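You operate a simulated robot arm through the tools that you are given. There is no shell and no other tool. Be economical: measure what you need, move in short steps, check, and stop when the job is done.

The job below is to be done with a simulated robot arm. You get a single attempt, and the scene is never put back.

Task
Wipe the crumbs off with a damp cloth, then slide the tray to where they lay.
Fine: spray the red cloth with the cleaner can and cap the can before wiping; put the cloth back on the white box. What is to be rubbed or washed off counts as gone when no trace of it is left.

It is judged by the outcome, as a careful person would: the job done as asked, and still so three seconds after it is handed in. It fails if anything else is knocked over, pushed out of place, dropped, spilled or broken. Lids that push on must go on centred and level and be pressed home; caps that screw on are set level and turned clockwise until they are tight. Flat cloth is picked up by pressing the open fingertips on it (5 to 10 N) and closing them slowly along it; thin cloth reads only 2 to 8 mm in the jaws.

Robot
A 5-joint arm with a two-finger parallel gripper, fixed in place. Base frame: the origin is at the foot of the arm, x ahead of it, y to its left, z up; the work surface is at about z = 0. Lengths are in cm, angles in rad, forces in N, time in s.
With the tool pointing down near the work surface it reaches from about 26 to 60 cm from the base axis. Its first joint turns from -1.152 to 1.152 rad. The tool tilts only in the upright plane through the base axis and itself; it spins freely about its own axis. Payload 1.57 kg.
Tool frame: the origin (TCP) lies between the finger pads and is the grasp point; the fingertips stand 3 cm ahead of it; z points along the fingers, y is the line along which they close. Largest opening 8 cm; finger width 1.7, thickness 1.2; the body of the gripper, 4 by 8.2 cm, starts 8 cm behind the TCP.
Orientation is that of the tool frame in the base frame, as [roll, pitch, yaw] about the fixed x, y, z axes, in that order (R = Rz(yaw) Ry(pitch) Rx(roll)). With the fingers straight down and closing along the base's y, the tool's x points along the base's -x, its y along +y and its z along -z.

Tools
- The arm moves only by the tool servo_tool. Its argument "commands" is a list of rows, each a list of 7 numbers: the shift along the tool's x, y, z in cm, then the turn, a rotation vector about the tool's x, y, z in rad, then the opening, from 0 (shut) to 1 (fully open). In form: [[tx, ty, tz, rx, ry, rz, grip], ...]. A call has 1 to 12 rows; each row shifts and turns the commanded pose from where the row before left it, along the tool's axes as they then stand. A row lasts 0.2 s, in which the tool goes at most 5 cm and 0.15 rad; a call with a longer step from one row to the next is refused whole, and so is a gripper value outside its range. Where a pose cannot be reached the arm comes as near as it can. A force on the tool above 90 N (or 10 N above the force at the start of the call, whichever is more), or a blocked arm, ends the call early, and 0.2 s more pass. Each finger travels about 15.3 cm/s and halts on what it meets, pressing with about 43 N; the grip force reading is that of the motor and also rises with nothing between the fingers. The clock runs only during rows and for 0.2 s after the last one: add rows that do not move to give the fingers time. The reply holds the time, the measured pose of the TCP, the force on the tool along the base axes, the opening and the grip force, in the units named above and with some noise, with the torque about the TCP (base axes, N m) and any sound that the robot's microphone picked up.
- Cameras (640 x 400 px; columns grow to the right, rows downward): "scene" is fixed at [-0.32, 37.78, 51.45]; the picture's right is [-0.98, -0.21, 0.00], its down [-0.14, 0.65, -0.75] and it looks along [0.16, -0.73, -0.67] (base axes); focal length 214 px, centre (320, 200). "wrist" rides on the gripper at [7.2, -0.7, -12.2] in the tool frame; the picture's right is [0.09, 1.00, 0.00], its down [-0.84, 0.08, -0.54] and it looks along [-0.54, 0.05, 0.84] (tool axes); focal length 238 px, centre (320, 200). There is no depth. A picture from a camera that has moved, and an enlarged one, comes with that camera's place and axes in the base frame and with its lens.
- grab_frame(camera): a new picture of that camera. No time passes.
- enlarge(camera, box): a new picture of the part [left, top, right, bottom] of that camera's present view, enlarged. No time passes.
- close_job(): hands the job in; it is judged then, once.

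Work in short steps. Places have to be worked out from the pictures, the camera data and where the tool is seen: move nearer, look again, correct. Check each grasp and each placing, and mend what went wrong. You have 120 turns and 68 pictures in all, those below and enlarged ones among them. Open the gripper and draw the arm clear of the work before you hand the job in, unless the task says otherwise; then end with one line.

The tools are called by a JSON object that holds its "api" and its "payload". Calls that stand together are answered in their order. servo_tool: Moves the arm, as the interface text tells. Its arguments: {"type":"object","properties":{"commands":{"type":"array","items":{"type":"array","items":{"type":"number"}}}},"required":["commands"]} The other tools are called the same way: grab_frame (camera) takes a picture; enlarge (camera, box) takes an enlarged picture of a part of a camera's view; close_job () hands the job in.

At the start:

```text
t: 0.0
ee_pos: [34.17, -1.29, 45.14]
orientation: [3.142, 0.0, -3.141]
ft_force: [0.0, 0.2, 0.1]
moment: [0.01, 0.01, -0.01]
opening: 7.98
gripper_force: 0.1
```

scene: 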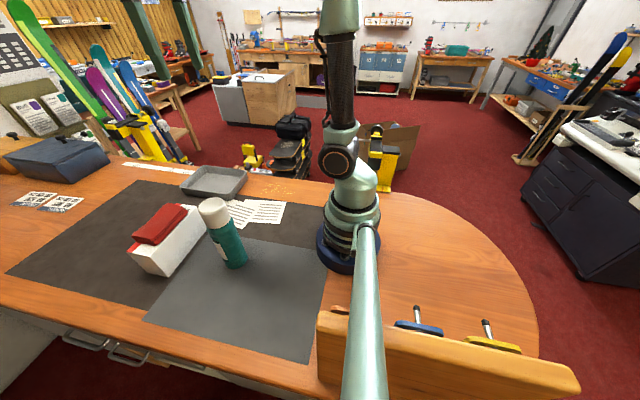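
wrist: 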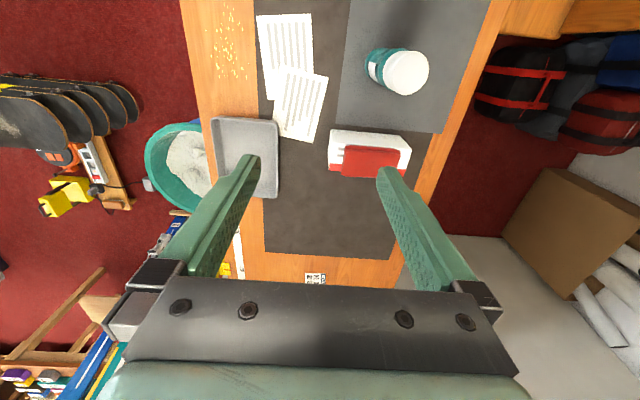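

The tray appears to be near (52,-19), the crumbs near (29,-20), the can near (29,12) and the box with the cloth near (45,11). I'll enlarge these areas before moving.

{"api": "enlarge", "payload": {"camera": "scene", "box": [110, 150, 350, 300]}}

{"api": "enlarge", "payload": {"camera": "wrist", "box": [180, 0, 480, 190]}}

```text
2.67 times, centred on (230, 225) of scene
camera zoom: at [-0.32, 37.78, 51.45], right [-0.98, -0.21, 0.0], down [-0.14, 0.65, -0.75], along [0.16, -0.73, -0.67], focal length 572 px, centre (560, 133)
```

zoom: 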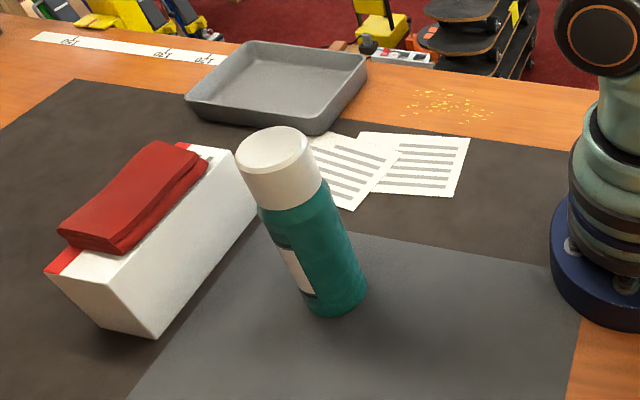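

```text
2.11 times, centred on (330, 95) of wrist
camera zoom: at [26.98, -1.97, 57.39], right [-0.09, 1.0, 0.0], down [0.84, 0.08, 0.54], along [0.54, 0.05, -0.84], focal length 502 px, centre (299, 421)
```

zoom: 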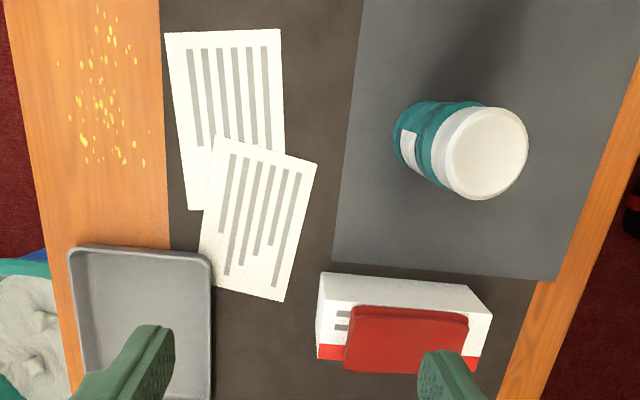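

The can stands near (28.7,10.9), about 20.5 cm tall, with the cap covering roughly z 16 to 20.5. I'll move above it to look closer.

{"api": "servo_tool", "payload": {"commands": [[1.37, 3.02, 3.25, 0, 0, 0, 1], [1.37, 3.02, 3.25, 0, 0, 0, 1], [1.37, 3.02, 3.25, 0, 0, 0, 1], [1.37, 3.02, 3.25, 0, 0, 0, 1], [0, 0, 0, 0, 0, 0, 1]]}}

{"api": "grab_frame", "payload": {"camera": "wrist"}}

{"api": "enlarge", "payload": {"camera": "scene", "box": [170, 180, 290, 290]}}

```text
t: 1.2
ee_pos: [28.62, 10.8, 32.0]
orientation: [-3.141, -0.001, -3.14]
ft_force: [-0.2, 0.1, 0.3]
moment: [0.0, -0.01, 0.01]
opening: 7.99
gripper_force: 0.2
```

```text
63 pictures are left
camera wrist: at [21.52, 10.18, 44.34], right [-0.09, 1.0, 0.0], down [0.84, 0.08, 0.54], along [0.54, 0.05, -0.84], focal length 238 px, centre (320, 200)
```

wrist: 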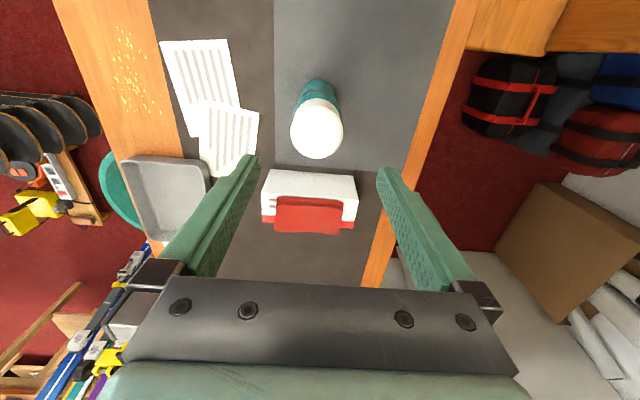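

```text
3.64 times, centred on (230, 235) of scene
camera zoom: at [-0.32, 37.78, 51.45], right [-0.98, -0.21, 0.0], down [-0.14, 0.65, -0.75], along [0.16, -0.73, -0.67], focal length 780 px, centre (647, 73)
```

zoom: 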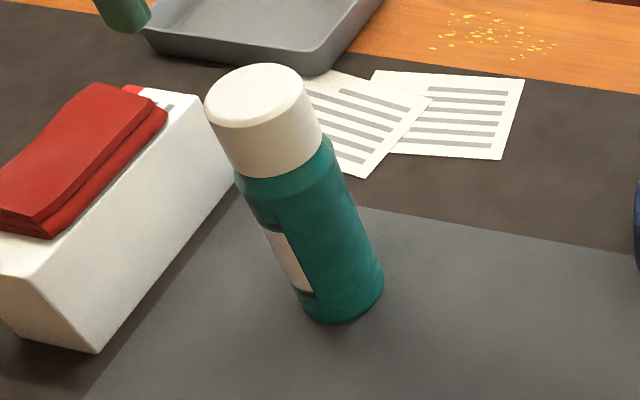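

The cap is smooth and centred near (28.5,10.65), so I'll lower around it with the tips just above its lower rim. Then I'll close slowly.

{"api": "servo_tool", "payload": {"commands": [[0.12, -0.15, 4.1, 0, 0, 0, 1], [0, 0, 4.1, 0, 0, 0, 1], [0, 0, 2.6, 0, 0, 0, 1], [0, 0, 1.6, 0, 0, 0, 1], [0, 0, 0, 0, 0, 0, 1]]}}

{"api": "enlarge", "payload": {"camera": "scene", "box": [170, 180, 290, 290]}}

{"api": "grab_frame", "payload": {"camera": "wrist"}}

```text
t: 2.4
ee_pos: [28.7, 10.65, 19.59]
orientation: [-3.141, 0.002, 3.141]
ft_force: [0.3, 0.3, 0.4]
moment: [0.04, 0.01, -0.02]
opening: 7.98
gripper_force: 0.1
```

```text
3.64 times, centred on (230, 235) of scene
camera zoom: at [-0.32, 37.78, 51.45], right [-0.98, -0.21, 0.0], down [-0.14, 0.65, -0.75], along [0.16, -0.73, -0.67], focal length 780 px, centre (647, 73)
```

zoom: 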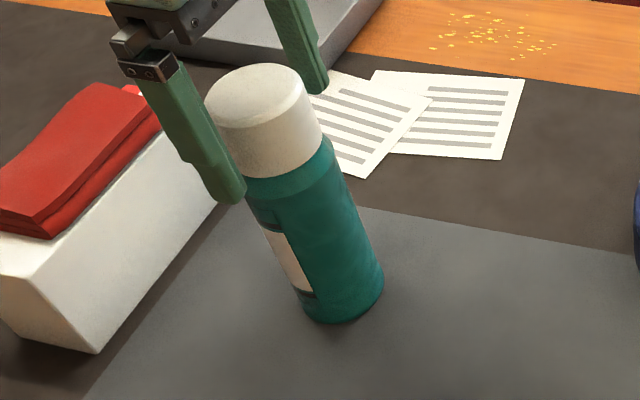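

```text
60 pictures are left
camera wrist: at [21.46, 10.04, 31.96], right [-0.09, 1.0, 0.0], down [0.84, 0.08, 0.54], along [0.54, 0.05, -0.84], focal length 238 px, centre (320, 200)
```

wrist: 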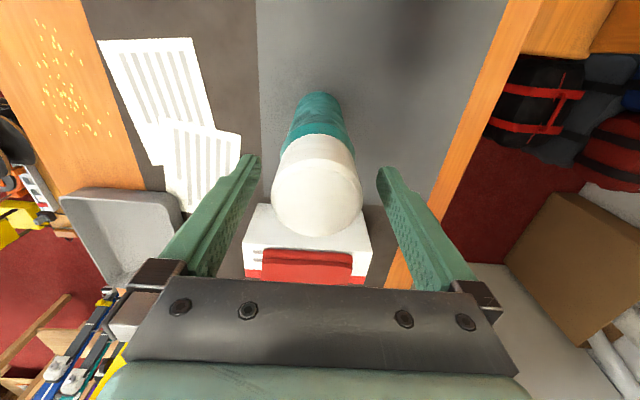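

The cap is centred between the fingers, so I'll close gently.

{"api": "servo_tool", "payload": {"commands": [[0.2, -0.05, 0, 0, 0, 0, 0.85], [0, 0, 0, 0, 0, 0, 0.75], [0, 0, 0, 0, 0, 0, 0.68], [0, 0, 0, 0, 0, 0, 0.62], [0, 0, 0, 0, 0, 0, 0.58]]}}

```text
t: 3.6
ee_pos: [28.41, 10.54, 19.64]
orientation: [3.141, 0.0, -3.141]
ft_force: [0.6, -0.5, -0.1]
moment: [-0.03, -0.03, -0.03]
opening: 5.83
gripper_force: 43.0
heard: snap
```

I'm gripping at 5.83 cm and heard a snap. I'll look before going on.

{"api": "enlarge", "payload": {"camera": "scene", "box": [170, 180, 290, 290]}}

```text
3.64 times, centred on (230, 235) of scene
camera zoom: at [-0.32, 37.78, 51.45], right [-0.98, -0.21, 0.0], down [-0.14, 0.65, -0.75], along [0.16, -0.73, -0.67], focal length 780 px, centre (647, 73)
```

zoom: 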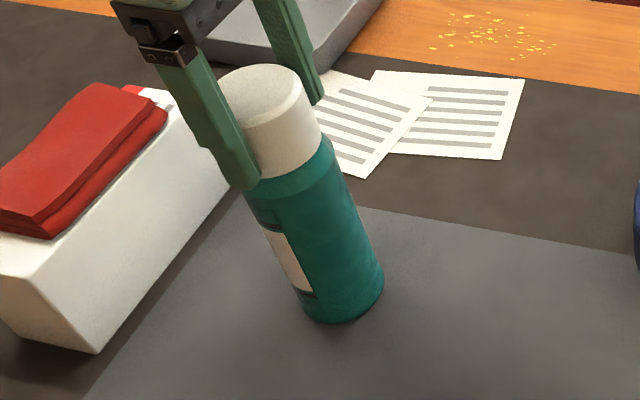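

The grasp looks good, so I'll lift slowly and watch whether the cap comes off the can.

{"api": "servo_tool", "payload": {"commands": [[0, 0, -0.3, 0, 0, 0, 0.5], [0, 0, -0.3, 0, 0, 0, 0.5], [0, 0, -0.4, 0, 0, 0, 0.5], [0, 0, -0.5, 0, 0, 0, 0.5], [0, 0, 0, 0, 0, 0, 0.5]]}}

{"api": "enlarge", "payload": {"camera": "scene", "box": [170, 180, 290, 290]}}

```text
t: 4.8
ee_pos: [28.4, 10.5, 21.26]
orientation: [3.141, 0.0, 3.14]
ft_force: [-0.5, -0.5, 0.3]
moment: [0.03, -0.03, -0.02]
opening: 5.85
gripper_force: 43.1
```

```text
3.64 times, centred on (230, 235) of scene
camera zoom: at [-0.32, 37.78, 51.45], right [-0.98, -0.21, 0.0], down [-0.14, 0.65, -0.75], along [0.16, -0.73, -0.67], focal length 780 px, centre (647, 73)
```

zoom: 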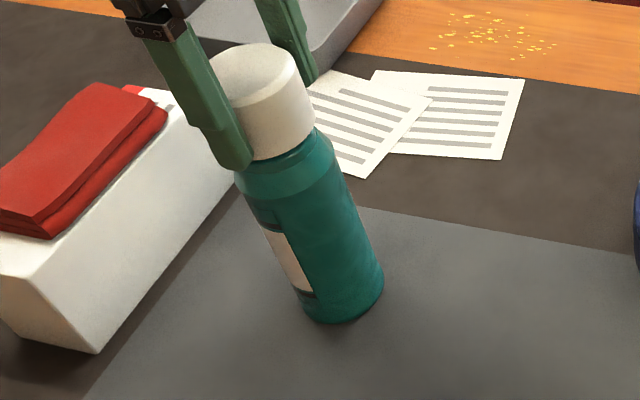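

The cap pulled straight off and the can stayed put. I'll lift clear, carry it to free mat at about (28,22) and start down.

{"api": "servo_tool", "payload": {"commands": [[0, 0, -2, 0, 0, 0, 0.5], [0, 0, -3, 0, 0, 0, 0.5], [0, 0, -2, 0, 0, 0, 0.5], [0, 3.8, 0, 0, 0, 0, 0.5], [0.4, 3.9, 0, 0, 0, 0, 0.5], [0, 3.8, 0, 0, 0, 0, 0.5], [0, 0, 4.5, 0, 0, 0, 0.5], [0, 0, 4.5, 0, 0, 0, 0.5], [0, 0, 4.5, 0, 0, 0, 0.5], [0, 0, 4, 0, 0, 0, 0.5], [0, 0, 0, 0, 0, 0, 0.5]]}}

{"api": "enlarge", "payload": {"camera": "scene", "box": [170, 180, 310, 330]}}

```text
t: 7.2
ee_pos: [27.95, 22.16, 10.6]
orientation: [3.141, 0.0, -3.141]
ft_force: [-1.0, 0.3, -0.1]
moment: [0.05, 0.01, -0.04]
opening: 5.85
gripper_force: 42.7
```

```text
2.67 times, centred on (240, 255) of scene
camera zoom: at [-0.32, 37.78, 51.45], right [-0.98, -0.21, 0.0], down [-0.14, 0.65, -0.75], along [0.16, -0.73, -0.67], focal length 572 px, centre (533, 53)
```

zoom: 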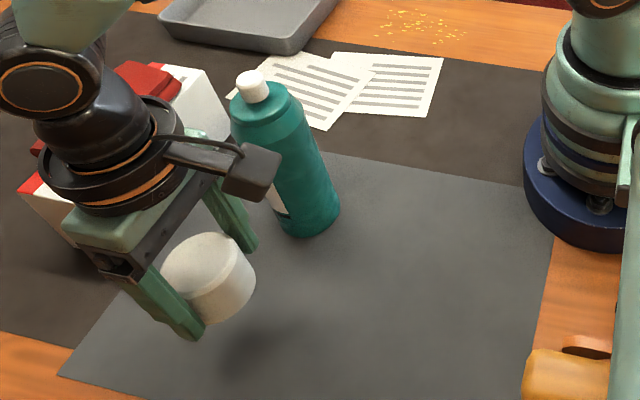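

The can now shows a white actuator button. I'll lower the cap to the mat, slowly for the last part.

{"api": "servo_tool", "payload": {"commands": [[0, 0, 3.5, 0, 0, 0, 0.5], [0, 0, 2.2, 0, 0, 0, 0.5], [0, 0, 0.5, 0, 0, 0, 0.5], [0, 0, 0.3, 0, 0, 0, 0.5], [0, 0, 0.2, 0, 0, 0, 0.5], [0, 0, 0, 0, 0, 0, 0.5]]}}

{"api": "enlarge", "payload": {"camera": "scene", "box": [170, 180, 310, 330]}}

```text
t: 8.6
ee_pos: [27.9, 22.02, 4.01]
orientation: [-3.141, 0.0, 3.14]
ft_force: [0.0, 0.8, -0.3]
moment: [0.0, 0.0, -0.05]
opening: 5.86
gripper_force: 43.3
```

```text
2.67 times, centred on (240, 255) of scene
camera zoom: at [-0.32, 37.78, 51.45], right [-0.98, -0.21, 0.0], down [-0.14, 0.65, -0.75], along [0.16, -0.73, -0.67], focal length 572 px, centre (533, 53)
```

zoom: 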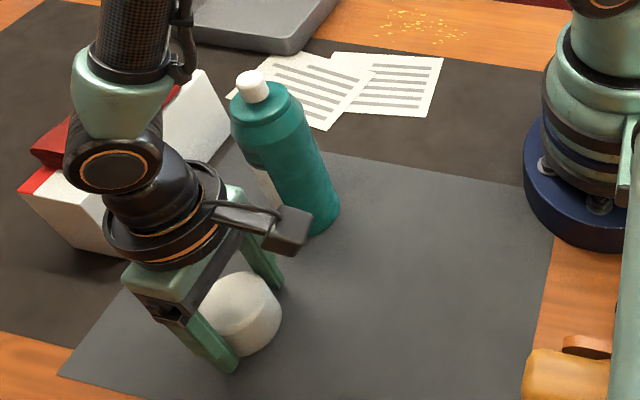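

No contact yet, so I'll continue down in small steps until force shows.

{"api": "servo_tool", "payload": {"commands": [[0, 0, 0.2, 0, 0, 0, 0.5], [0, 0, 0.15, 0, 0, 0, 0.5], [0, 0, 0.15, 0, 0, 0, 0.5], [0, 0, 0.1, 0, 0, 0, 0.5], [0, 0, 0, 0, 0, 0, 0.5]]}}

```text
t: 9.8
ee_pos: [27.92, 22.01, 3.46]
orientation: [3.14, 0.003, -3.141]
ft_force: [-4.5, -3.6, 32.7]
moment: [-0.31, -0.04, -0.05]
opening: 5.81
gripper_force: 43.3
```

The cap is on the mat with about 33 N, so I'll ease off slightly, open and rise.

{"api": "servo_tool", "payload": {"commands": [[0, 0, -0.12, 0, 0, 0, 0.5], [0, 0, 0, 0, 0, 0, 0.8], [0, 0, 0, 0, 0, 0, 1], [0, 0, 0, 0, 0, 0, 1], [0, 0, -4, 0, 0, 0, 1], [0, 0, -4.5, 0, 0, 0, 1], [0, 0, -4.5, 0, 0, 0, 1], [0, 0, -4.5, 0, 0, 0, 1], [0, 0, -4.5, 0, 0, 0, 1], [0, 0, 0, 0, 0, 0, 1]]}}

{"api": "grab_frame", "payload": {"camera": "wrist"}}

{"api": "enlarge", "payload": {"camera": "scene", "box": [170, 180, 310, 330]}}

```text
t: 12.0
ee_pos: [27.95, 21.91, 25.72]
orientation: [-3.142, -0.001, 3.141]
ft_force: [0.5, -0.4, -1.3]
moment: [0.0, 0.0, 0.0]
opening: 8.0
gripper_force: 0.1
```

```text
55 pictures are left
camera wrist: at [20.8, 21.3, 37.99], right [-0.09, 1.0, 0.0], down [0.84, 0.08, 0.54], along [0.54, 0.05, -0.84], focal length 238 px, centre (320, 200)
```

wrist: 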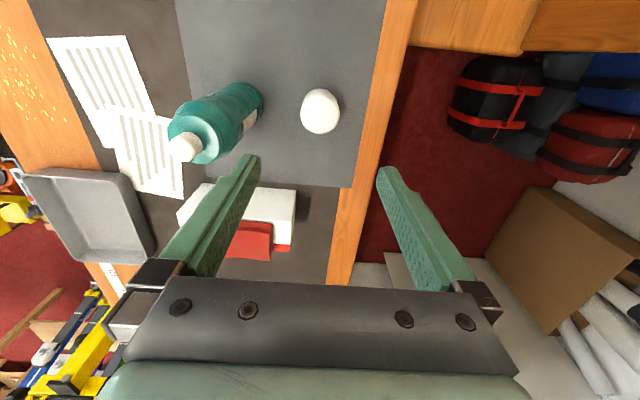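

```text
2.67 times, centred on (240, 255) of scene
camera zoom: at [-0.32, 37.78, 51.45], right [-0.98, -0.21, 0.0], down [-0.14, 0.65, -0.75], along [0.16, -0.73, -0.67], focal length 572 px, centre (533, 53)
```

zoom: 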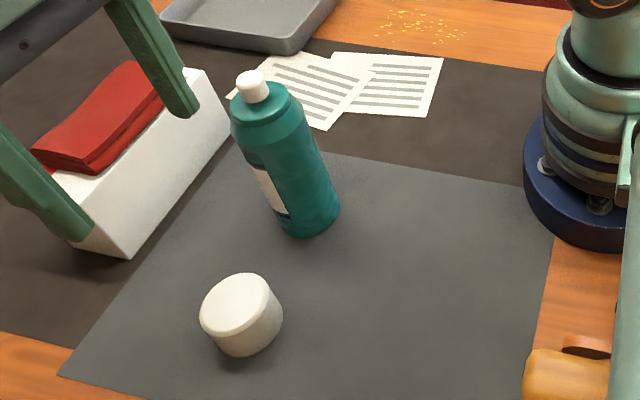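

The cap stands well. I'll enlarge the actuator to see which way the nozzle faces.

{"api": "enlarge", "payload": {"camera": "scene", "box": [215, 195, 265, 235]}}

{"api": "enlarge", "payload": {"camera": "wrist", "box": [140, 60, 290, 180]}}

```text
10.00 times, centred on (240, 215) of scene
camera zoom: at [-0.32, 37.78, 51.45], right [-0.98, -0.21, 0.0], down [-0.14, 0.65, -0.75], along [0.16, -0.73, -0.67], focal length 2145 px, centre (1120, 50)
```

zoom: 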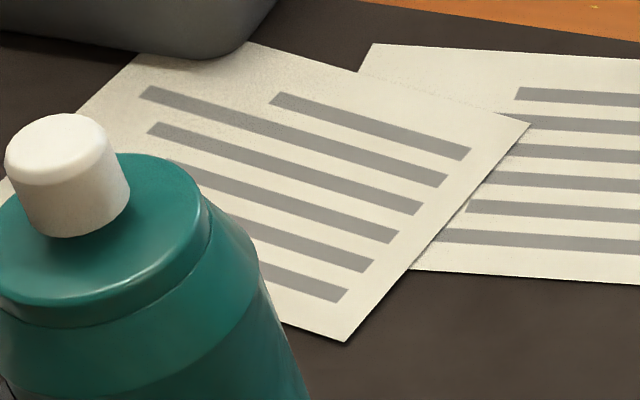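

```text
3.33 times, centred on (215, 120) of wrist
camera zoom: at [20.8, 21.3, 37.99], right [-0.09, 1.0, 0.0], down [0.84, 0.08, 0.54], along [0.54, 0.05, -0.84], focal length 794 px, centre (670, 467)
```

zoom: 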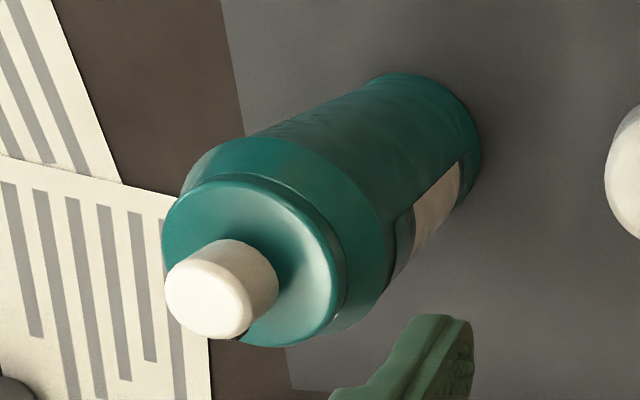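

The orifice isn't visible from here, so it probably faces +x or -y. I'll raise, move over the can and spin half a turn so the wrist camera looks from the far side.

{"api": "servo_tool", "payload": {"commands": [[0, 0, -5, 0, 0, 0, 1], [-1.7, -3.8, -0.6, 0, 0, 0.15, 1], [-1.7, -3.8, 0, 0, 0, 0.15, 1], [-1.7, -3.8, 0, 0, 0, 0.15, 1], [0, 0, 0, 0, 0, 0.15, 1], [0, 0, 0, 0, 0, 0.15, 1], [0, 0, 0, 0, 0, 0.15, 1], [0, 0, 0, 0, 0, 0.15, 1], [0, 0, 0, 0, 0, 0.15, 1], [0, 0, 0, 0, 0, 0.15, 1], [0, 0, 0, 0, 0, 0.15, 1], [0, 0, 0, 0, 0, 0.15, 1]]}}

{"api": "servo_tool", "payload": {"commands": [[0, 0, 0, 0, 0, 0.15, 1], [0, 0, 0, 0, 0, 0.15, 1], [0, 0, 0, 0, 0, 0.15, 1], [0, 0, 0, 0, 0, 0.15, 1], [0, 0, 0, 0, 0, 0.15, 1], [0, 0, 0, 0, 0, 0.15, 1], [0, 0, 0, 0, 0, 0.15, 1], [0, 0, 0, 0, 0, 0.15, 1], [0, 0, 0, 0, 0, 0.15, 1], [0, 0, 0, 0, 0, 0.142, 1], [0, 0, 0, 0, 0, 0, 1]]}}

{"api": "grab_frame", "payload": {"camera": "wrist"}}

```text
t: 14.6
ee_pos: [31.25, 10.13, 31.16]
orientation: [3.141, 0.0, 1.491]
ft_force: [-0.2, 0.2, 0.2]
moment: [-0.01, 0.0, -0.01]
opening: 8.0
gripper_force: 0.0
```

```text
t: 17.0
ee_pos: [32.21, -4.07, 31.16]
orientation: [-3.141, 0.002, 0.005]
ft_force: [-0.4, 0.6, 0.4]
moment: [0.01, 0.0, 0.0]
opening: 7.97
gripper_force: 0.0
out of reach, approached as far as the arm can: row 8, 9, 10
```

```text
51 pictures are left
camera wrist: at [39.44, -3.27, 43.45], right [0.1, -1.0, 0.0], down [-0.84, -0.08, 0.54], along [-0.54, -0.05, -0.84], focal length 238 px, centre (320, 200)
```

wrist: 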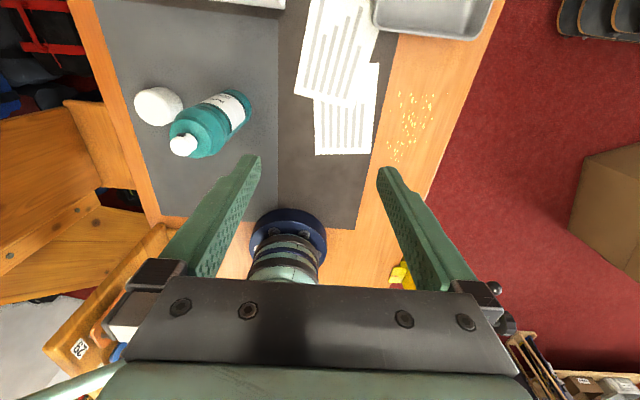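

The spin hit its joint limit, so the arm swung a little, but this view still shows the far side of the can. I'll enlarge the nozzle.

{"api": "enlarge", "payload": {"camera": "wrist", "box": [150, 80, 270, 170]}}

```text
4.44 times, centred on (210, 125) of wrist
camera zoom: at [39.44, -3.27, 43.45], right [0.1, -1.0, 0.0], down [-0.84, -0.08, 0.54], along [-0.54, -0.05, -0.84], focal length 1059 px, centre (809, 533)
```

zoom: 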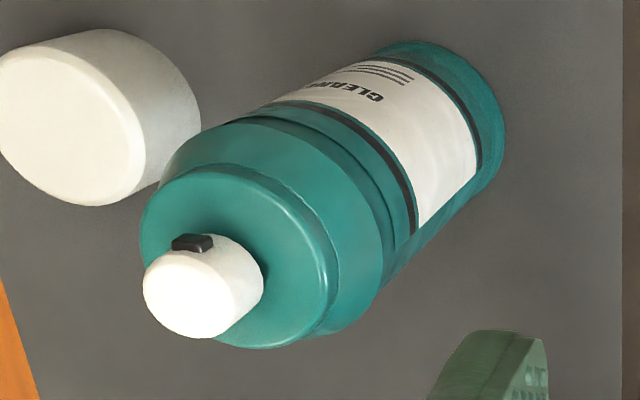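

The black nozzle insert faces +x, toward the cloth on the box, so the can is already aimed at it. I'll spin back to the original yaw.

{"api": "servo_tool", "payload": {"commands": [[0, 0, 0, 0, 0, -0.15, 0], [0, 0, 0, 0, 0, -0.15, 0], [0, 0, 0, 0, 0, -0.15, 0], [0, 0, 0, 0, 0, -0.15, 0], [0, 0, 0, 0, 0, -0.15, 0], [0, 0, 0, 0, 0, -0.15, 0], [0, 0, 0, 0, 0, -0.15, 0], [0, 0, 0, 0, 0, -0.15, 0], [0, 0, 0, 0, 0, -0.15, 0], [0, 0, 0, 0, 0, -0.15, 0], [0, 0, 0, 0, 0, -0.15, 0], [0, 0, 0, 0, 0, 0, 0]]}}

{"api": "servo_tool", "payload": {"commands": [[0, 0, 0, 0, 0, -0.15, 0], [0, 0, 0, 0, 0, -0.15, 0], [0, 0, 0, 0, 0, -0.15, 0], [0, 0, 0, 0, 0, -0.15, 0], [0, 0, 0, 0, 0, -0.15, 0], [0, 0, 0, 0, 0, -0.15, 0], [0, 0, 0, 0, 0, -0.15, 0], [0, 0, 0, 0, 0, -0.15, 0], [0, 0, 0, 0, 0, -0.15, 0], [0, 0, 0, 0, 0, -0.15, 0], [0, 0, 0, 0, 0, 0, 0]]}}

```text
t: 19.6
ee_pos: [32.36, -3.98, 31.09]
orientation: [3.141, 0.001, 1.654]
ft_force: [0.0, -0.8, -0.3]
moment: [0.04, 0.0, 0.02]
opening: 0.0
gripper_force: 21.9
```

```text
t: 22.0
ee_pos: [32.28, -4.01, 31.13]
orientation: [3.141, 0.0, -3.131]
ft_force: [0.2, -0.6, 0.9]
moment: [0.01, 0.03, -0.05]
opening: 0.0
gripper_force: 21.1
```

Yaw is back to π with fingers shut. I'll move above the button at (28.5,10.65), with the tips about 2 cm over it.

{"api": "servo_tool", "payload": {"commands": [[0.95, 3.66, 0, 0, 0, 0, 0], [0.95, 3.66, 0, 0, 0, 0, 0], [0.95, 3.66, 0, 0, 0, 0, 0], [0.93, 3.66, 0, 0, 0, 0, 0], [0, 0, 4, 0, 0, 0, 0], [0, 0, 2, 0, 0, 0, 0], [0, 0, 0, 0, 0, 0, 0]]}}

{"api": "grab_frame", "payload": {"camera": "wrist"}}

{"api": "enlarge", "payload": {"camera": "scene", "box": [120, 180, 270, 290]}}

```text
t: 23.6
ee_pos: [28.49, 10.79, 24.84]
orientation: [3.141, 0.0, -3.132]
ft_force: [1.1, -1.0, -0.2]
moment: [0.01, 0.0, -0.01]
opening: 0.02
gripper_force: 20.7
```

```text
49 pictures are left
camera wrist: at [21.21, 10.04, 37.23], right [-0.1, 0.99, 0.0], down [0.84, 0.08, 0.54], along [0.54, 0.05, -0.84], focal length 238 px, centre (320, 200)
```

wrist: 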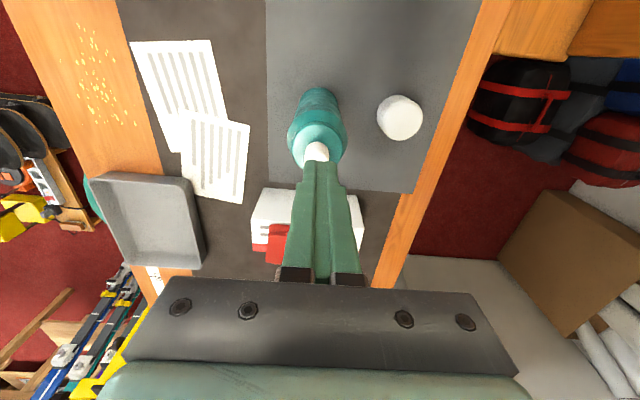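

```text
3.64 times, centred on (195, 235) of scene
camera zoom: at [-0.32, 37.78, 51.45], right [-0.98, -0.21, 0.0], down [-0.14, 0.65, -0.75], along [0.16, -0.73, -0.67], focal length 780 px, centre (774, 73)
```

zoom: 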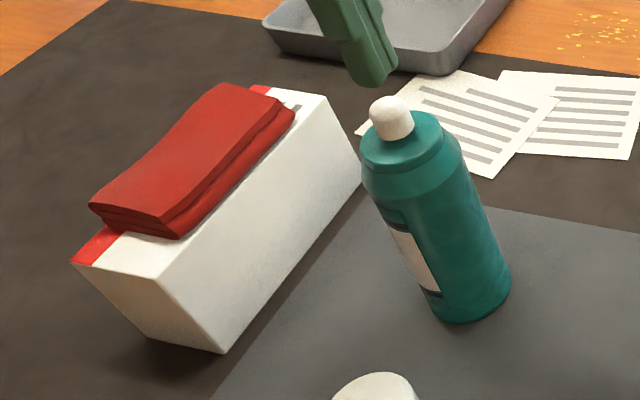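

The cloth centre is about (47.5,10.3,11) and the nozzle faces it. I'll press the button lightly to see whether the spray reaches.

{"api": "servo_tool", "payload": {"commands": [[0, -0.1, 1.7, 0, 0, 0, 0], [0, 0, 0.2, 0, 0, 0, 0], [0, 0, 0.1, 0, 0, 0, 0], [0, 0, 0.1, 0, 0, 0, 0], [0, 0, 0, 0, 0, 0, 0]]}}

{"api": "enlarge", "payload": {"camera": "scene", "box": [120, 180, 270, 290]}}

```text
t: 24.8
ee_pos: [28.33, 10.54, 22.94]
orientation: [-3.142, -0.001, -3.134]
ft_force: [0.4, 0.2, 0.5]
moment: [0.0, 0.0, 0.0]
opening: 0.0
gripper_force: 21.5
```

```text
3.64 times, centred on (195, 235) of scene
camera zoom: at [-0.32, 37.78, 51.45], right [-0.98, -0.21, 0.0], down [-0.14, 0.65, -0.75], along [0.16, -0.73, -0.67], focal length 780 px, centre (774, 73)
```

zoom: 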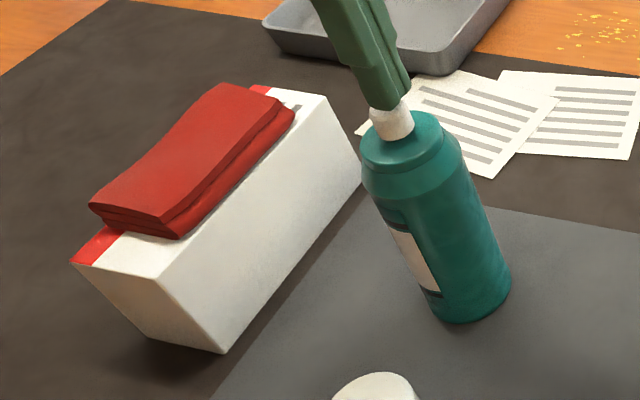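

The tips are just over the button and centred. I'll press in small steps.

{"api": "servo_tool", "payload": {"commands": [[0, 0, 0.15, 0, 0, 0, 0], [0, 0, 0.15, 0, 0, 0, 0], [0, 0, 0.1, 0, 0, 0, 0], [0, 0, 0.1, 0, 0, 0, 0]]}}

{"api": "enlarge", "payload": {"camera": "scene", "box": [120, 180, 270, 290]}}

```text
t: 25.8
ee_pos: [28.16, 10.4, 22.46]
orientation: [-3.141, 0.001, -3.134]
ft_force: [-0.7, 0.7, -0.3]
moment: [0.01, -0.01, 0.02]
opening: 0.04
gripper_force: 21.4
```

```text
3.64 times, centred on (195, 235) of scene
camera zoom: at [-0.32, 37.78, 51.45], right [-0.98, -0.21, 0.0], down [-0.14, 0.65, -0.75], along [0.16, -0.73, -0.67], focal length 780 px, centre (774, 73)
```

zoom: 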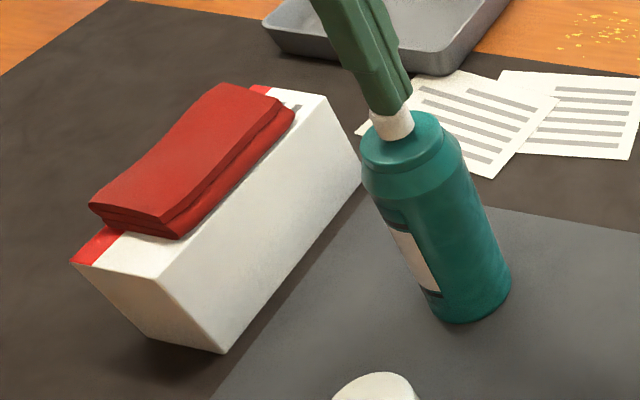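

No contact force yet, and the tool has drifted slightly to (28.16,10.4). I'll recentre and press further.

{"api": "servo_tool", "payload": {"commands": [[-0.3, 0.25, 0, 0, 0, 0, 0], [0, 0, 0.1, 0, 0, 0, 0], [0, 0, 0.1, 0, 0, 0, 0], [0, 0, 0.1, 0, 0, 0, 0]]}}

{"api": "enlarge", "payload": {"camera": "scene", "box": [120, 180, 270, 290]}}

```text
t: 26.8
ee_pos: [28.68, 10.69, 22.25]
orientation: [3.14, 0.0, -3.132]
ft_force: [-0.5, 1.6, 0.3]
moment: [0.03, 0.01, -0.05]
opening: 0.0
gripper_force: 21.5
```

```text
3.64 times, centred on (195, 235) of scene
camera zoom: at [-0.32, 37.78, 51.45], right [-0.98, -0.21, 0.0], down [-0.14, 0.65, -0.75], along [0.16, -0.73, -0.67], focal length 780 px, centre (774, 73)
```

zoom: 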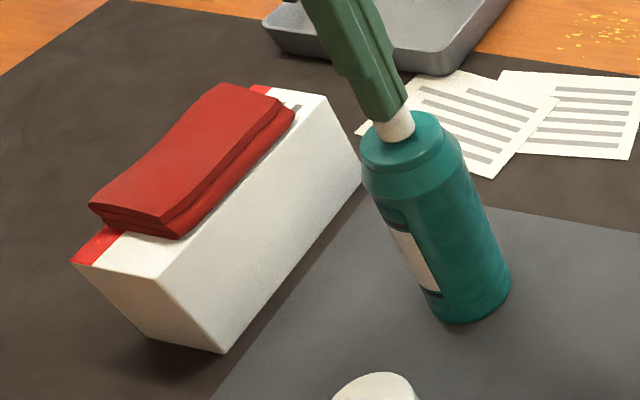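

Tips are at z 19.25 with still no force. I'll keep pressing in 0.15 cm steps, and the force will tell.

{"api": "servo_tool", "payload": {"commands": [[0.1, 0, 0.1, 0, 0, 0, 0], [0, 0, 0.15, 0, 0, 0, 0], [0, 0, 0.15, 0, 0, 0, 0]]}}

```text
t: 27.6
ee_pos: [28.49, 10.65, 21.81]
orientation: [-3.141, 0.0, -3.132]
ft_force: [0.3, -0.2, 4.2]
moment: [0.0, -0.08, -0.03]
opening: 0.02
gripper_force: 20.8
heard: click
```

Contact with 4 N and a click, so the actuator moved. I'll look.

{"api": "enlarge", "payload": {"camera": "scene", "box": [90, 150, 290, 290]}}

```text
2.86 times, centred on (190, 220) of scene
camera zoom: at [-0.32, 37.78, 51.45], right [-0.98, -0.21, 0.0], down [-0.14, 0.65, -0.75], along [0.16, -0.73, -0.67], focal length 613 px, centre (691, 143)
```

zoom: 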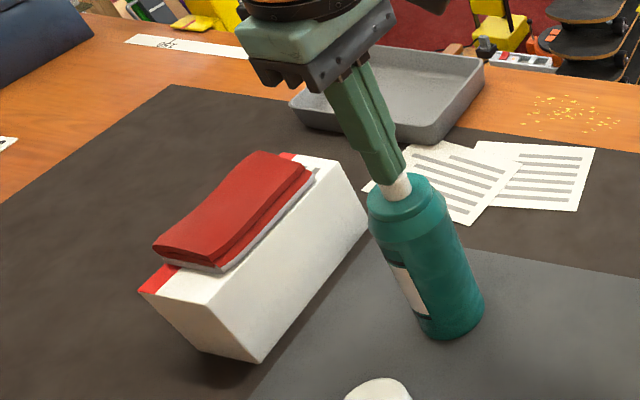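

The cloth's near edge now looks greyish, maybe from spray mist. I'll press slightly deeper and hold for a second.

{"api": "servo_tool", "payload": {"commands": [[0, 0, 0.1, 0, 0, 0, 0], [0, 0, 0, 0, 0, 0, 0], [0, 0, 0, 0, 0, 0, 0], [0, 0, 0, 0, 0, 0, 0]]}}

{"api": "enlarge", "payload": {"camera": "scene", "box": [120, 180, 240, 280]}}

```text
t: 28.6
ee_pos: [28.48, 10.7, 21.6]
orientation: [-3.141, 0.002, -3.134]
ft_force: [2.3, 1.0, 10.4]
moment: [-0.06, -0.09, 0.02]
opening: 0.02
gripper_force: 21.0
```

```text
4.00 times, centred on (180, 230) of scene
camera zoom: at [-0.32, 37.78, 51.45], right [-0.98, -0.21, 0.0], down [-0.14, 0.65, -0.75], along [0.16, -0.73, -0.67], focal length 858 px, centre (880, 80)
```

zoom: 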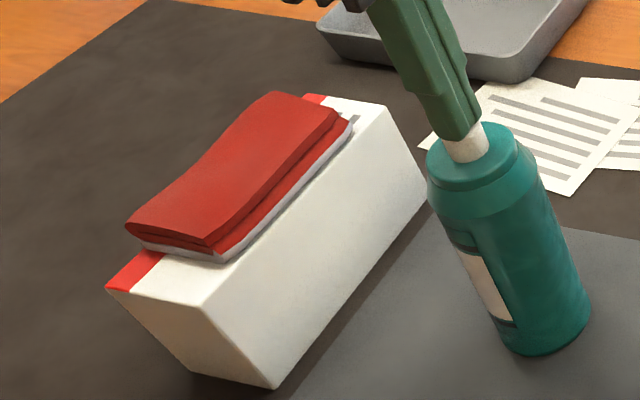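

The cloth's bottom edge changed to grey-white. I'll release the button and rise straight up to look from the wrist.

{"api": "servo_tool", "payload": {"commands": [[0, 0, -0.5, 0, 0, 0, 0], [0, 0, -2, 0, 0, 0, 0], [0, 0, -4, 0, 0, 0, 0], [-3, 0, -3.5, 0, 0, 0, 0], [-4, 0, 0, 0, 0, 0, 1], [0, 0, 0, 0, 0, 0, 1]]}}

{"api": "grab_frame", "payload": {"camera": "wrist"}}

{"api": "enlarge", "payload": {"camera": "wrist", "box": [230, 80, 390, 200]}}

```text
t: 30.0
ee_pos: [35.52, 10.81, 31.72]
orientation: [-3.141, 0.0, -3.133]
ft_force: [-0.7, 0.8, 0.0]
moment: [0.03, 0.0, 0.01]
opening: 8.01
gripper_force: 0.1
```

```text
42 pictures are left
camera wrist: at [28.48, 10.15, 44.0], right [-0.1, 0.99, 0.0], down [0.84, 0.08, 0.54], along [0.54, 0.05, -0.84], focal length 238 px, centre (320, 200)
```

wrist: 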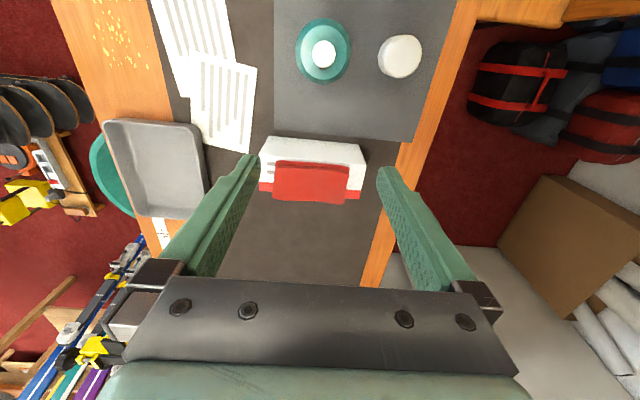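

```text
3.33 times, centred on (310, 140) of wrist
camera zoom: at [28.48, 10.15, 44.0], right [-0.1, 0.99, 0.0], down [0.84, 0.08, 0.54], along [0.54, 0.05, -0.84], focal length 794 px, centre (353, 400)
```

zoom: 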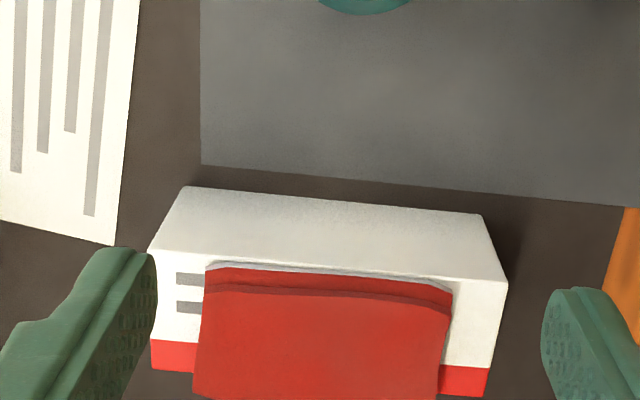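

The spray hit: a grey film now shows around the base of the cloth. Next I'll re-cap the can, first moving over the cap at (27.95,22).

{"api": "servo_tool", "payload": {"commands": [[2.5, 3.8, 0, 0, 0, 0.008, 1], [2.5, 3.7, 0, 0, 0, 0, 1], [2.55, 3.7, 0, 0, 0, 0, 1], [0, 0, 4.5, 0, 0, 0, 1], [0, 0, 4.5, 0, 0, 0, 1], [0, 0, 4.5, 0, 0, 0, 1], [0, 0, 4, 0, 0, 0, 1], [0, 0, 0, 0, 0, 0, 1]]}}

{"api": "grab_frame", "payload": {"camera": "wrist"}}

```text
t: 31.8
ee_pos: [27.92, 21.92, 13.98]
orientation: [3.141, 0.0, 3.141]
ft_force: [-0.3, 1.3, -0.2]
moment: [0.01, 0.02, 0.01]
opening: 7.99
gripper_force: 0.1
```

```text
40 pictures are left
camera wrist: at [20.86, 21.34, 26.32], right [-0.09, 1.0, 0.0], down [0.84, 0.08, 0.54], along [0.54, 0.05, -0.84], focal length 238 px, centre (320, 200)
```

wrist: 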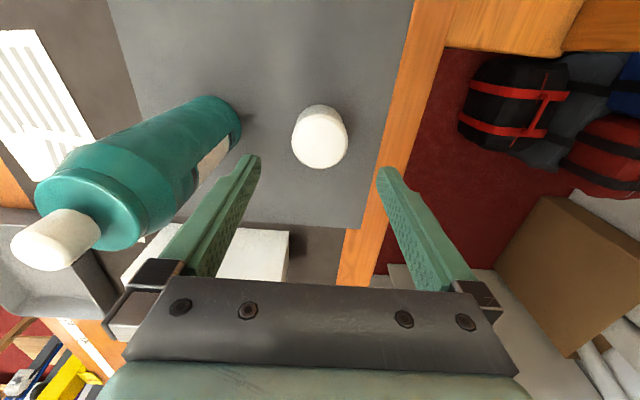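

The cap sits centred under the gripper. I'll regrip it at the same pose I released it, so dead reckoning restores its fit on the can.

{"api": "servo_tool", "payload": {"commands": [[0, 0.06, 4.5, 0, 0, 0, 1], [0, 0, 4, 0, 0, 0, 1], [0, 0, 1.9, 0, 0, 0, 1], [0, 0, 0, 0, 0, 0, 0.85], [0, 0, 0, 0, 0, 0, 0.75], [0, 0, 0, 0, 0, 0, 0.68], [0, 0, 0, 0, 0, 0, 0.6], [0, 0, 0, 0, 0, 0, 0.5]]}}

```text
t: 33.6
ee_pos: [28.06, 21.92, 3.69]
orientation: [-3.14, 0.0, 3.141]
ft_force: [0.6, 0.5, 0.1]
moment: [0.0, 0.01, 0.0]
opening: 5.85
gripper_force: 42.8
```

Cap gripped at 5.85. I'll lift, carry it back over the can to (28.45,10.55) and stop above it.

{"api": "servo_tool", "payload": {"commands": [[0, 0, -4.5, 0, 0, 0, 0.5], [0, 0, -4.8, 0, 0, 0, 0.5], [0, 0, -4.8, 0, 0, 0, 0.5], [0, 0, -4.8, 0, 0, 0, 0.5], [0, 0, -4.4, 0, 0, 0, 0.5], [-0.45, -3.8, 0, 0, 0, 0, 0.5], [0, -3.8, 0, 0, 0, 0, 0.5], [0, -3.82, 0, 0, 0, 0, 0.5], [0, 0, 2.5, 0, 0, 0, 0.5], [0, 0, 0, 0, 0, 0, 0.5], [0, 0, 0, 0, 0, 0, 0.5]]}}

{"api": "enlarge", "payload": {"camera": "scene", "box": [170, 170, 290, 280]}}

{"api": "enlarge", "payload": {"camera": "wrist", "box": [240, 60, 400, 280]}}

```text
t: 36.0
ee_pos: [28.26, 10.59, 24.6]
orientation: [3.141, 0.0, 3.141]
ft_force: [-0.7, -0.1, 0.2]
moment: [-0.03, 0.0, 0.02]
opening: 5.82
gripper_force: 43.1
```

```text
3.64 times, centred on (230, 225) of scene
camera zoom: at [-0.32, 37.78, 51.45], right [-0.98, -0.21, 0.0], down [-0.14, 0.65, -0.75], along [0.16, -0.73, -0.67], focal length 780 px, centre (647, 109)
```

zoom: 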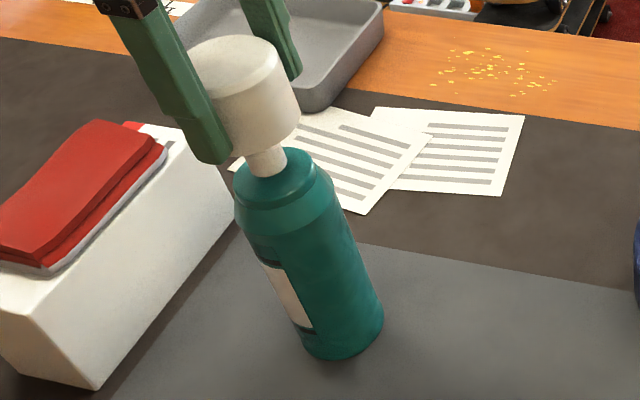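

```text
1.82 times, centred on (320, 170) of wrist
camera zoom: at [21.23, 9.89, 36.87], right [-0.09, 1.0, 0.0], down [0.84, 0.08, 0.54], along [0.54, 0.05, -0.84], focal length 433 px, centre (320, 254)
```

zoom: 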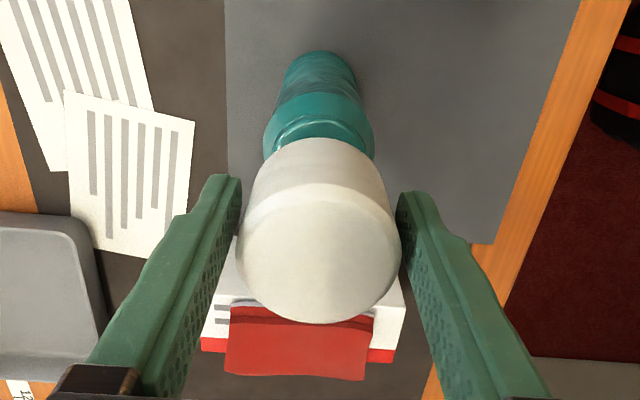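

The cap sits above the can. The reading is about 0.2 short in x, so I'll correct that, lower and press home gradually, watching force.

{"api": "servo_tool", "payload": {"commands": [[-0.2, -0.05, 0, 0, 0, 0, 0.5], [0, 0, 2, 0, 0, 0, 0.5], [0, 0, 1.5, 0, 0, 0, 0.5], [0, 0, 0.4, 0, 0, 0, 0.5], [0, 0, 0, 0, 0, 0, 0.5]]}}

{"api": "enlarge", "payload": {"camera": "scene", "box": [170, 170, 290, 280]}}

```text
t: 37.2
ee_pos: [28.7, 10.47, 20.66]
orientation: [-3.141, 0.001, -3.141]
ft_force: [0.4, 0.0, -0.2]
moment: [0.01, 0.03, -0.02]
opening: 5.84
gripper_force: 43.0
```

```text
3.64 times, centred on (230, 225) of scene
camera zoom: at [-0.32, 37.78, 51.45], right [-0.98, -0.21, 0.0], down [-0.14, 0.65, -0.75], along [0.16, -0.73, -0.67], focal length 780 px, centre (647, 109)
```

zoom: 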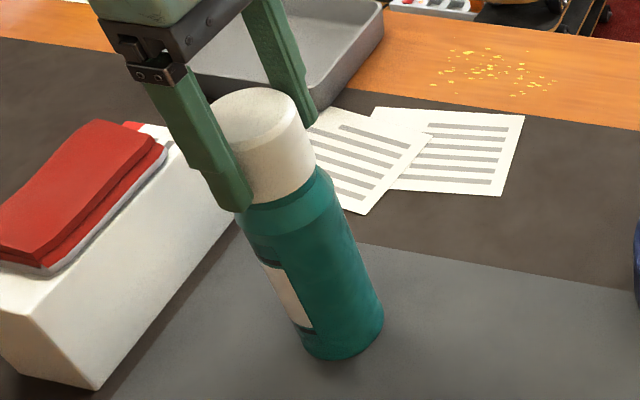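

The x reading is noisy, so I'll hold still once to get another reading before pressing.

{"api": "servo_tool", "payload": {"commands": [[0, 0, 0, 0, 0, 0, 0.5]]}}

{"api": "servo_tool", "payload": {"commands": [[0, 0, 0, 0, 0, 0, 0.5]]}}

{"api": "servo_tool", "payload": {"commands": [[0, 0, 0, 0, 0, 0, 0.5]]}}

```text
t: 37.6
ee_pos: [28.48, 10.47, 20.74]
orientation: [3.141, 0.001, -3.14]
ft_force: [-0.6, -0.3, 0.5]
moment: [0.0, 0.0, 0.03]
opening: 5.83
gripper_force: 43.0
```

```text
t: 38.0
ee_pos: [28.57, 10.61, 20.72]
orientation: [-3.142, -0.002, -3.141]
ft_force: [-0.7, 0.6, -0.1]
moment: [0.01, -0.02, 0.02]
opening: 5.86
gripper_force: 42.7
```

```text
t: 38.4
ee_pos: [28.55, 10.51, 20.63]
orientation: [3.141, 0.001, 3.141]
ft_force: [-0.5, 0.0, -0.5]
moment: [-0.05, -0.03, 0.0]
opening: 5.84
gripper_force: 43.0
```

The average is (28.57,10.52), matching the original grasp within noise. I'll lower and press the cap on.

{"api": "servo_tool", "payload": {"commands": [[0.05, 0, 0.4, 0, 0, 0, 0.5], [0, 0, 0.3, 0, 0, 0, 0.5], [0, 0, 0.15, 0, 0, 0, 0.5], [0, 0, 0.1, 0, 0, 0, 0.5], [0, 0, 0, 0, 0, 0, 0.5]]}}

```text
t: 39.6
ee_pos: [28.69, 10.69, 19.67]
orientation: [-3.141, 0.0, 3.14]
ft_force: [0.7, -0.9, 0.2]
moment: [-0.02, 0.02, 0.03]
opening: 5.85
gripper_force: 43.1
```

No contact yet at 19.67. I'll continue in small steps.

{"api": "servo_tool", "payload": {"commands": [[0, 0, 0.1, 0, 0, 0, 0.5], [0, 0, 0.1, 0, 0, 0, 0.5], [0, 0, 0.1, 0, 0, 0, 0.5], [0, 0, 0, 0, 0, 0, 0.5]]}}

{"api": "enlarge", "payload": {"camera": "scene", "box": [170, 170, 290, 280]}}

```text
t: 40.6
ee_pos: [28.67, 10.63, 19.61]
orientation: [3.14, 0.005, -3.141]
ft_force: [-1.5, 0.4, 29.6]
moment: [-0.06, 0.39, 0.0]
opening: 5.82
gripper_force: 42.8
```

```text
3.64 times, centred on (230, 225) of scene
camera zoom: at [-0.33, 37.78, 51.45], right [-0.98, -0.21, 0.0], down [-0.14, 0.65, -0.75], along [0.16, -0.73, -0.67], focal length 780 px, centre (647, 109)
```

zoom: 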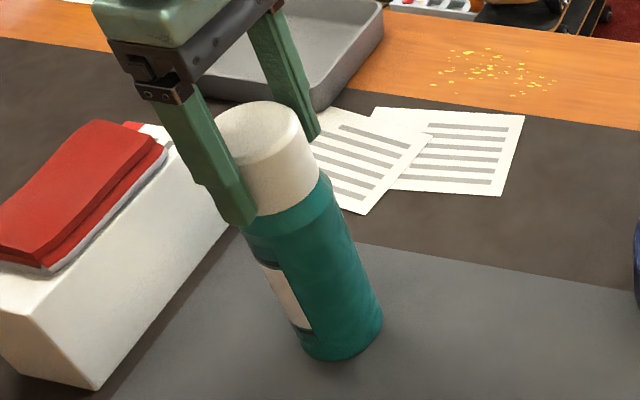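

Contact at about 30 N near the seated height, with the load slightly toward -x. I'll nudge 0.1 in -x and press harder, listening for a snap.

{"api": "servo_tool", "payload": {"commands": [[0.1, 0, 0, 0, 0, 0, 0.5], [0, 0, 0.1, 0, 0, 0, 0.5], [0, 0, 0.1, 0, 0, 0, 0.5], [0, 0, 0, 0, 0, 0, 0.5]]}}

```text
t: 41.6
ee_pos: [28.59, 10.59, 19.48]
orientation: [3.14, 0.007, -3.141]
ft_force: [3.5, -2.4, 34.7]
moment: [-0.33, 0.15, 0.01]
opening: 5.83
gripper_force: 43.5
```

{"api": "servo_tool", "payload": {"commands": [[0, 0, 0.15, 0, 0, 0, 0.5], [0, 0, 0.15, 0, 0, 0, 0.5], [0, 0, 0.15, 0, 0, 0, 0.5], [0, 0, 0, 0, 0, 0, 0.5]]}}

```text
t: 42.6
ee_pos: [28.61, 10.68, 19.11]
orientation: [3.14, 0.007, -3.141]
ft_force: [-1.6, 0.8, 46.6]
moment: [-0.85, 0.3, 0.02]
opening: 5.85
gripper_force: 43.6
```

The tool is lower than expected, possibly with the cap slipping in the grip. I'll look before pressing more.

{"api": "enlarge", "payload": {"camera": "scene", "box": [200, 190, 270, 250]}}

```text
6.67 times, centred on (235, 220) of scene
camera zoom: at [-0.33, 37.78, 51.46], right [-0.98, -0.21, 0.0], down [-0.14, 0.65, -0.75], along [0.16, -0.73, -0.67], focal length 1430 px, centre (887, 67)
```

zoom: 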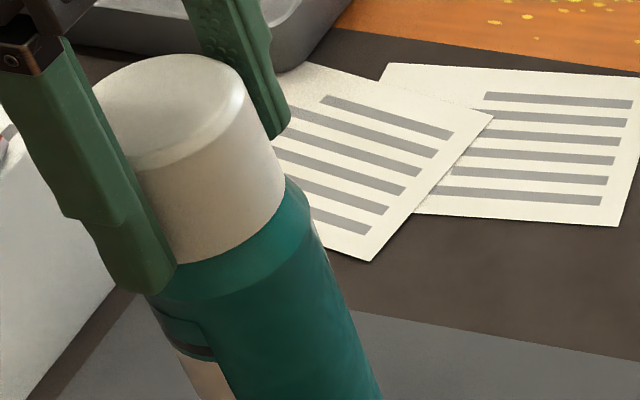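

The cap is at nearly its original height, but the grip slid down it and I heard no snap. I'll release, rise and press the cap top at its centre with shut fingers.

{"api": "servo_tool", "payload": {"commands": [[0, 0, -0.3, 0, 0, 0, 0.5], [0, 0, 0, 0, 0, 0, 0.75], [0, 0, 0, 0, 0, 0, 0.9], [0, 0, 0, 0, 0, 0, 1], [0, 0, -3, 0, 0, 0, 1], [0, 0, -4, 0, 0, 0, 1], [0, 0, 0, 0, 0, 0, 0], [0, 0, 0, 0, 0, 0, 0], [0, 0, 0, 0, 0, 0, 0]]}}

{"api": "enlarge", "payload": {"camera": "scene", "box": [200, 190, 270, 250]}}

```text
t: 44.6
ee_pos: [28.41, 10.72, 26.14]
orientation: [3.141, 0.001, -3.141]
ft_force: [0.8, 0.2, -0.7]
moment: [0.02, 0.03, -0.02]
opening: 0.0
gripper_force: 20.7
```

```text
6.67 times, centred on (235, 220) of scene
camera zoom: at [-0.32, 37.78, 51.45], right [-0.98, -0.21, 0.0], down [-0.14, 0.65, -0.75], along [0.16, -0.73, -0.67], focal length 1430 px, centre (887, 67)
```

zoom: 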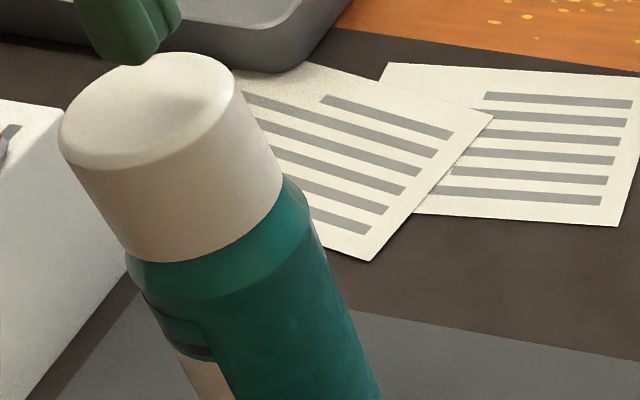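

The cap sits on straight. I'll press down on its centre with the shut fingertips.

{"api": "servo_tool", "payload": {"commands": [[0, -0.1, 1.5, 0, 0, 0, 0], [0, 0, 0.5, 0, 0, 0, 0], [0, 0, 0.2, 0, 0, 0, 0], [0, 0, 0.2, 0, 0, 0, 0], [0, 0, 0.2, 0, 0, 0, 0], [0, 0, 0.2, 0, 0, 0, 0]]}}

```text
t: 46.0
ee_pos: [28.47, 10.55, 23.44]
orientation: [3.141, 0.005, -3.141]
ft_force: [-6.1, -0.1, 39.4]
moment: [-0.01, 0.51, -0.02]
opening: 0.0
gripper_force: 21.2
```

39 N so far and no snap yet. I'll press a bit more.

{"api": "servo_tool", "payload": {"commands": [[0, 0, 0.12, 0, 0, 0, 0], [0, 0, 0.12, 0, 0, 0, 0], [0, 0, 0.1, 0, 0, 0, 0], [0, 0, 0, 0, 0, 0, 0]]}}

```text
t: 47.0
ee_pos: [28.71, 10.57, 23.56]
orientation: [3.135, 0.018, -3.141]
ft_force: [-12.4, -2.9, 78.6]
moment: [-0.14, 0.94, 0.03]
opening: 0.0
gripper_force: 21.3
```

78 N and no further travel, so it may already be home. I'll back off and compare with the original capped picture using the same crop.

{"api": "servo_tool", "payload": {"commands": [[0, 0, -0.4, 0, 0, 0, 0], [0, 0, -2, 0, 0, 0, 0], [0, 0, -4.5, 0, 0, 0, 0], [0, 0, -3, 0, 0, 0, 0], [0, 0, 0, 0, 0, 0, 0]]}}

{"api": "enlarge", "payload": {"camera": "scene", "box": [170, 180, 290, 290]}}

{"api": "grab_frame", "payload": {"camera": "wrist"}}

```text
t: 48.2
ee_pos: [28.27, 10.53, 32.95]
orientation: [-3.141, 0.002, -3.139]
ft_force: [0.1, 0.3, 0.0]
moment: [-0.01, -0.02, -0.04]
opening: 0.02
gripper_force: 21.3
```

```text
3.64 times, centred on (230, 235) of scene
camera zoom: at [-0.32, 37.78, 51.45], right [-0.98, -0.21, 0.0], down [-0.14, 0.65, -0.75], along [0.16, -0.73, -0.67], focal length 780 px, centre (647, 73)
```

zoom: 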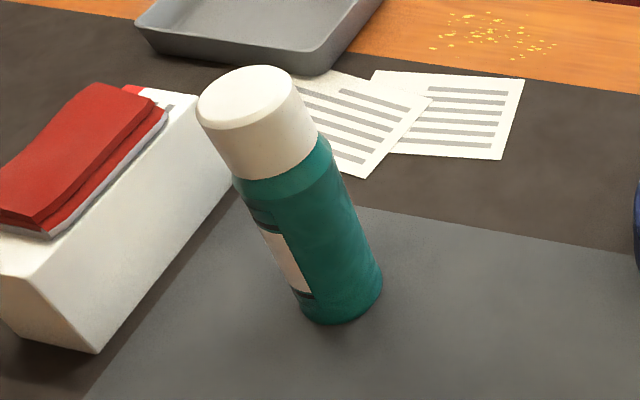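

```text
32 pictures are left
camera wrist: at [21.17, 9.8, 45.35], right [-0.09, 1.0, 0.0], down [0.84, 0.08, 0.54], along [0.54, 0.05, -0.84], focal length 238 px, centre (320, 200)
```

wrist: 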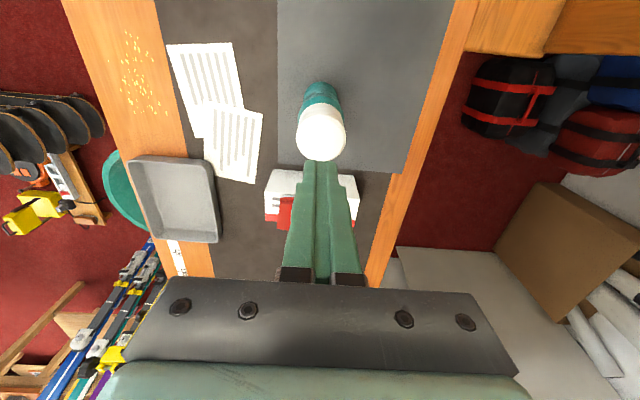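

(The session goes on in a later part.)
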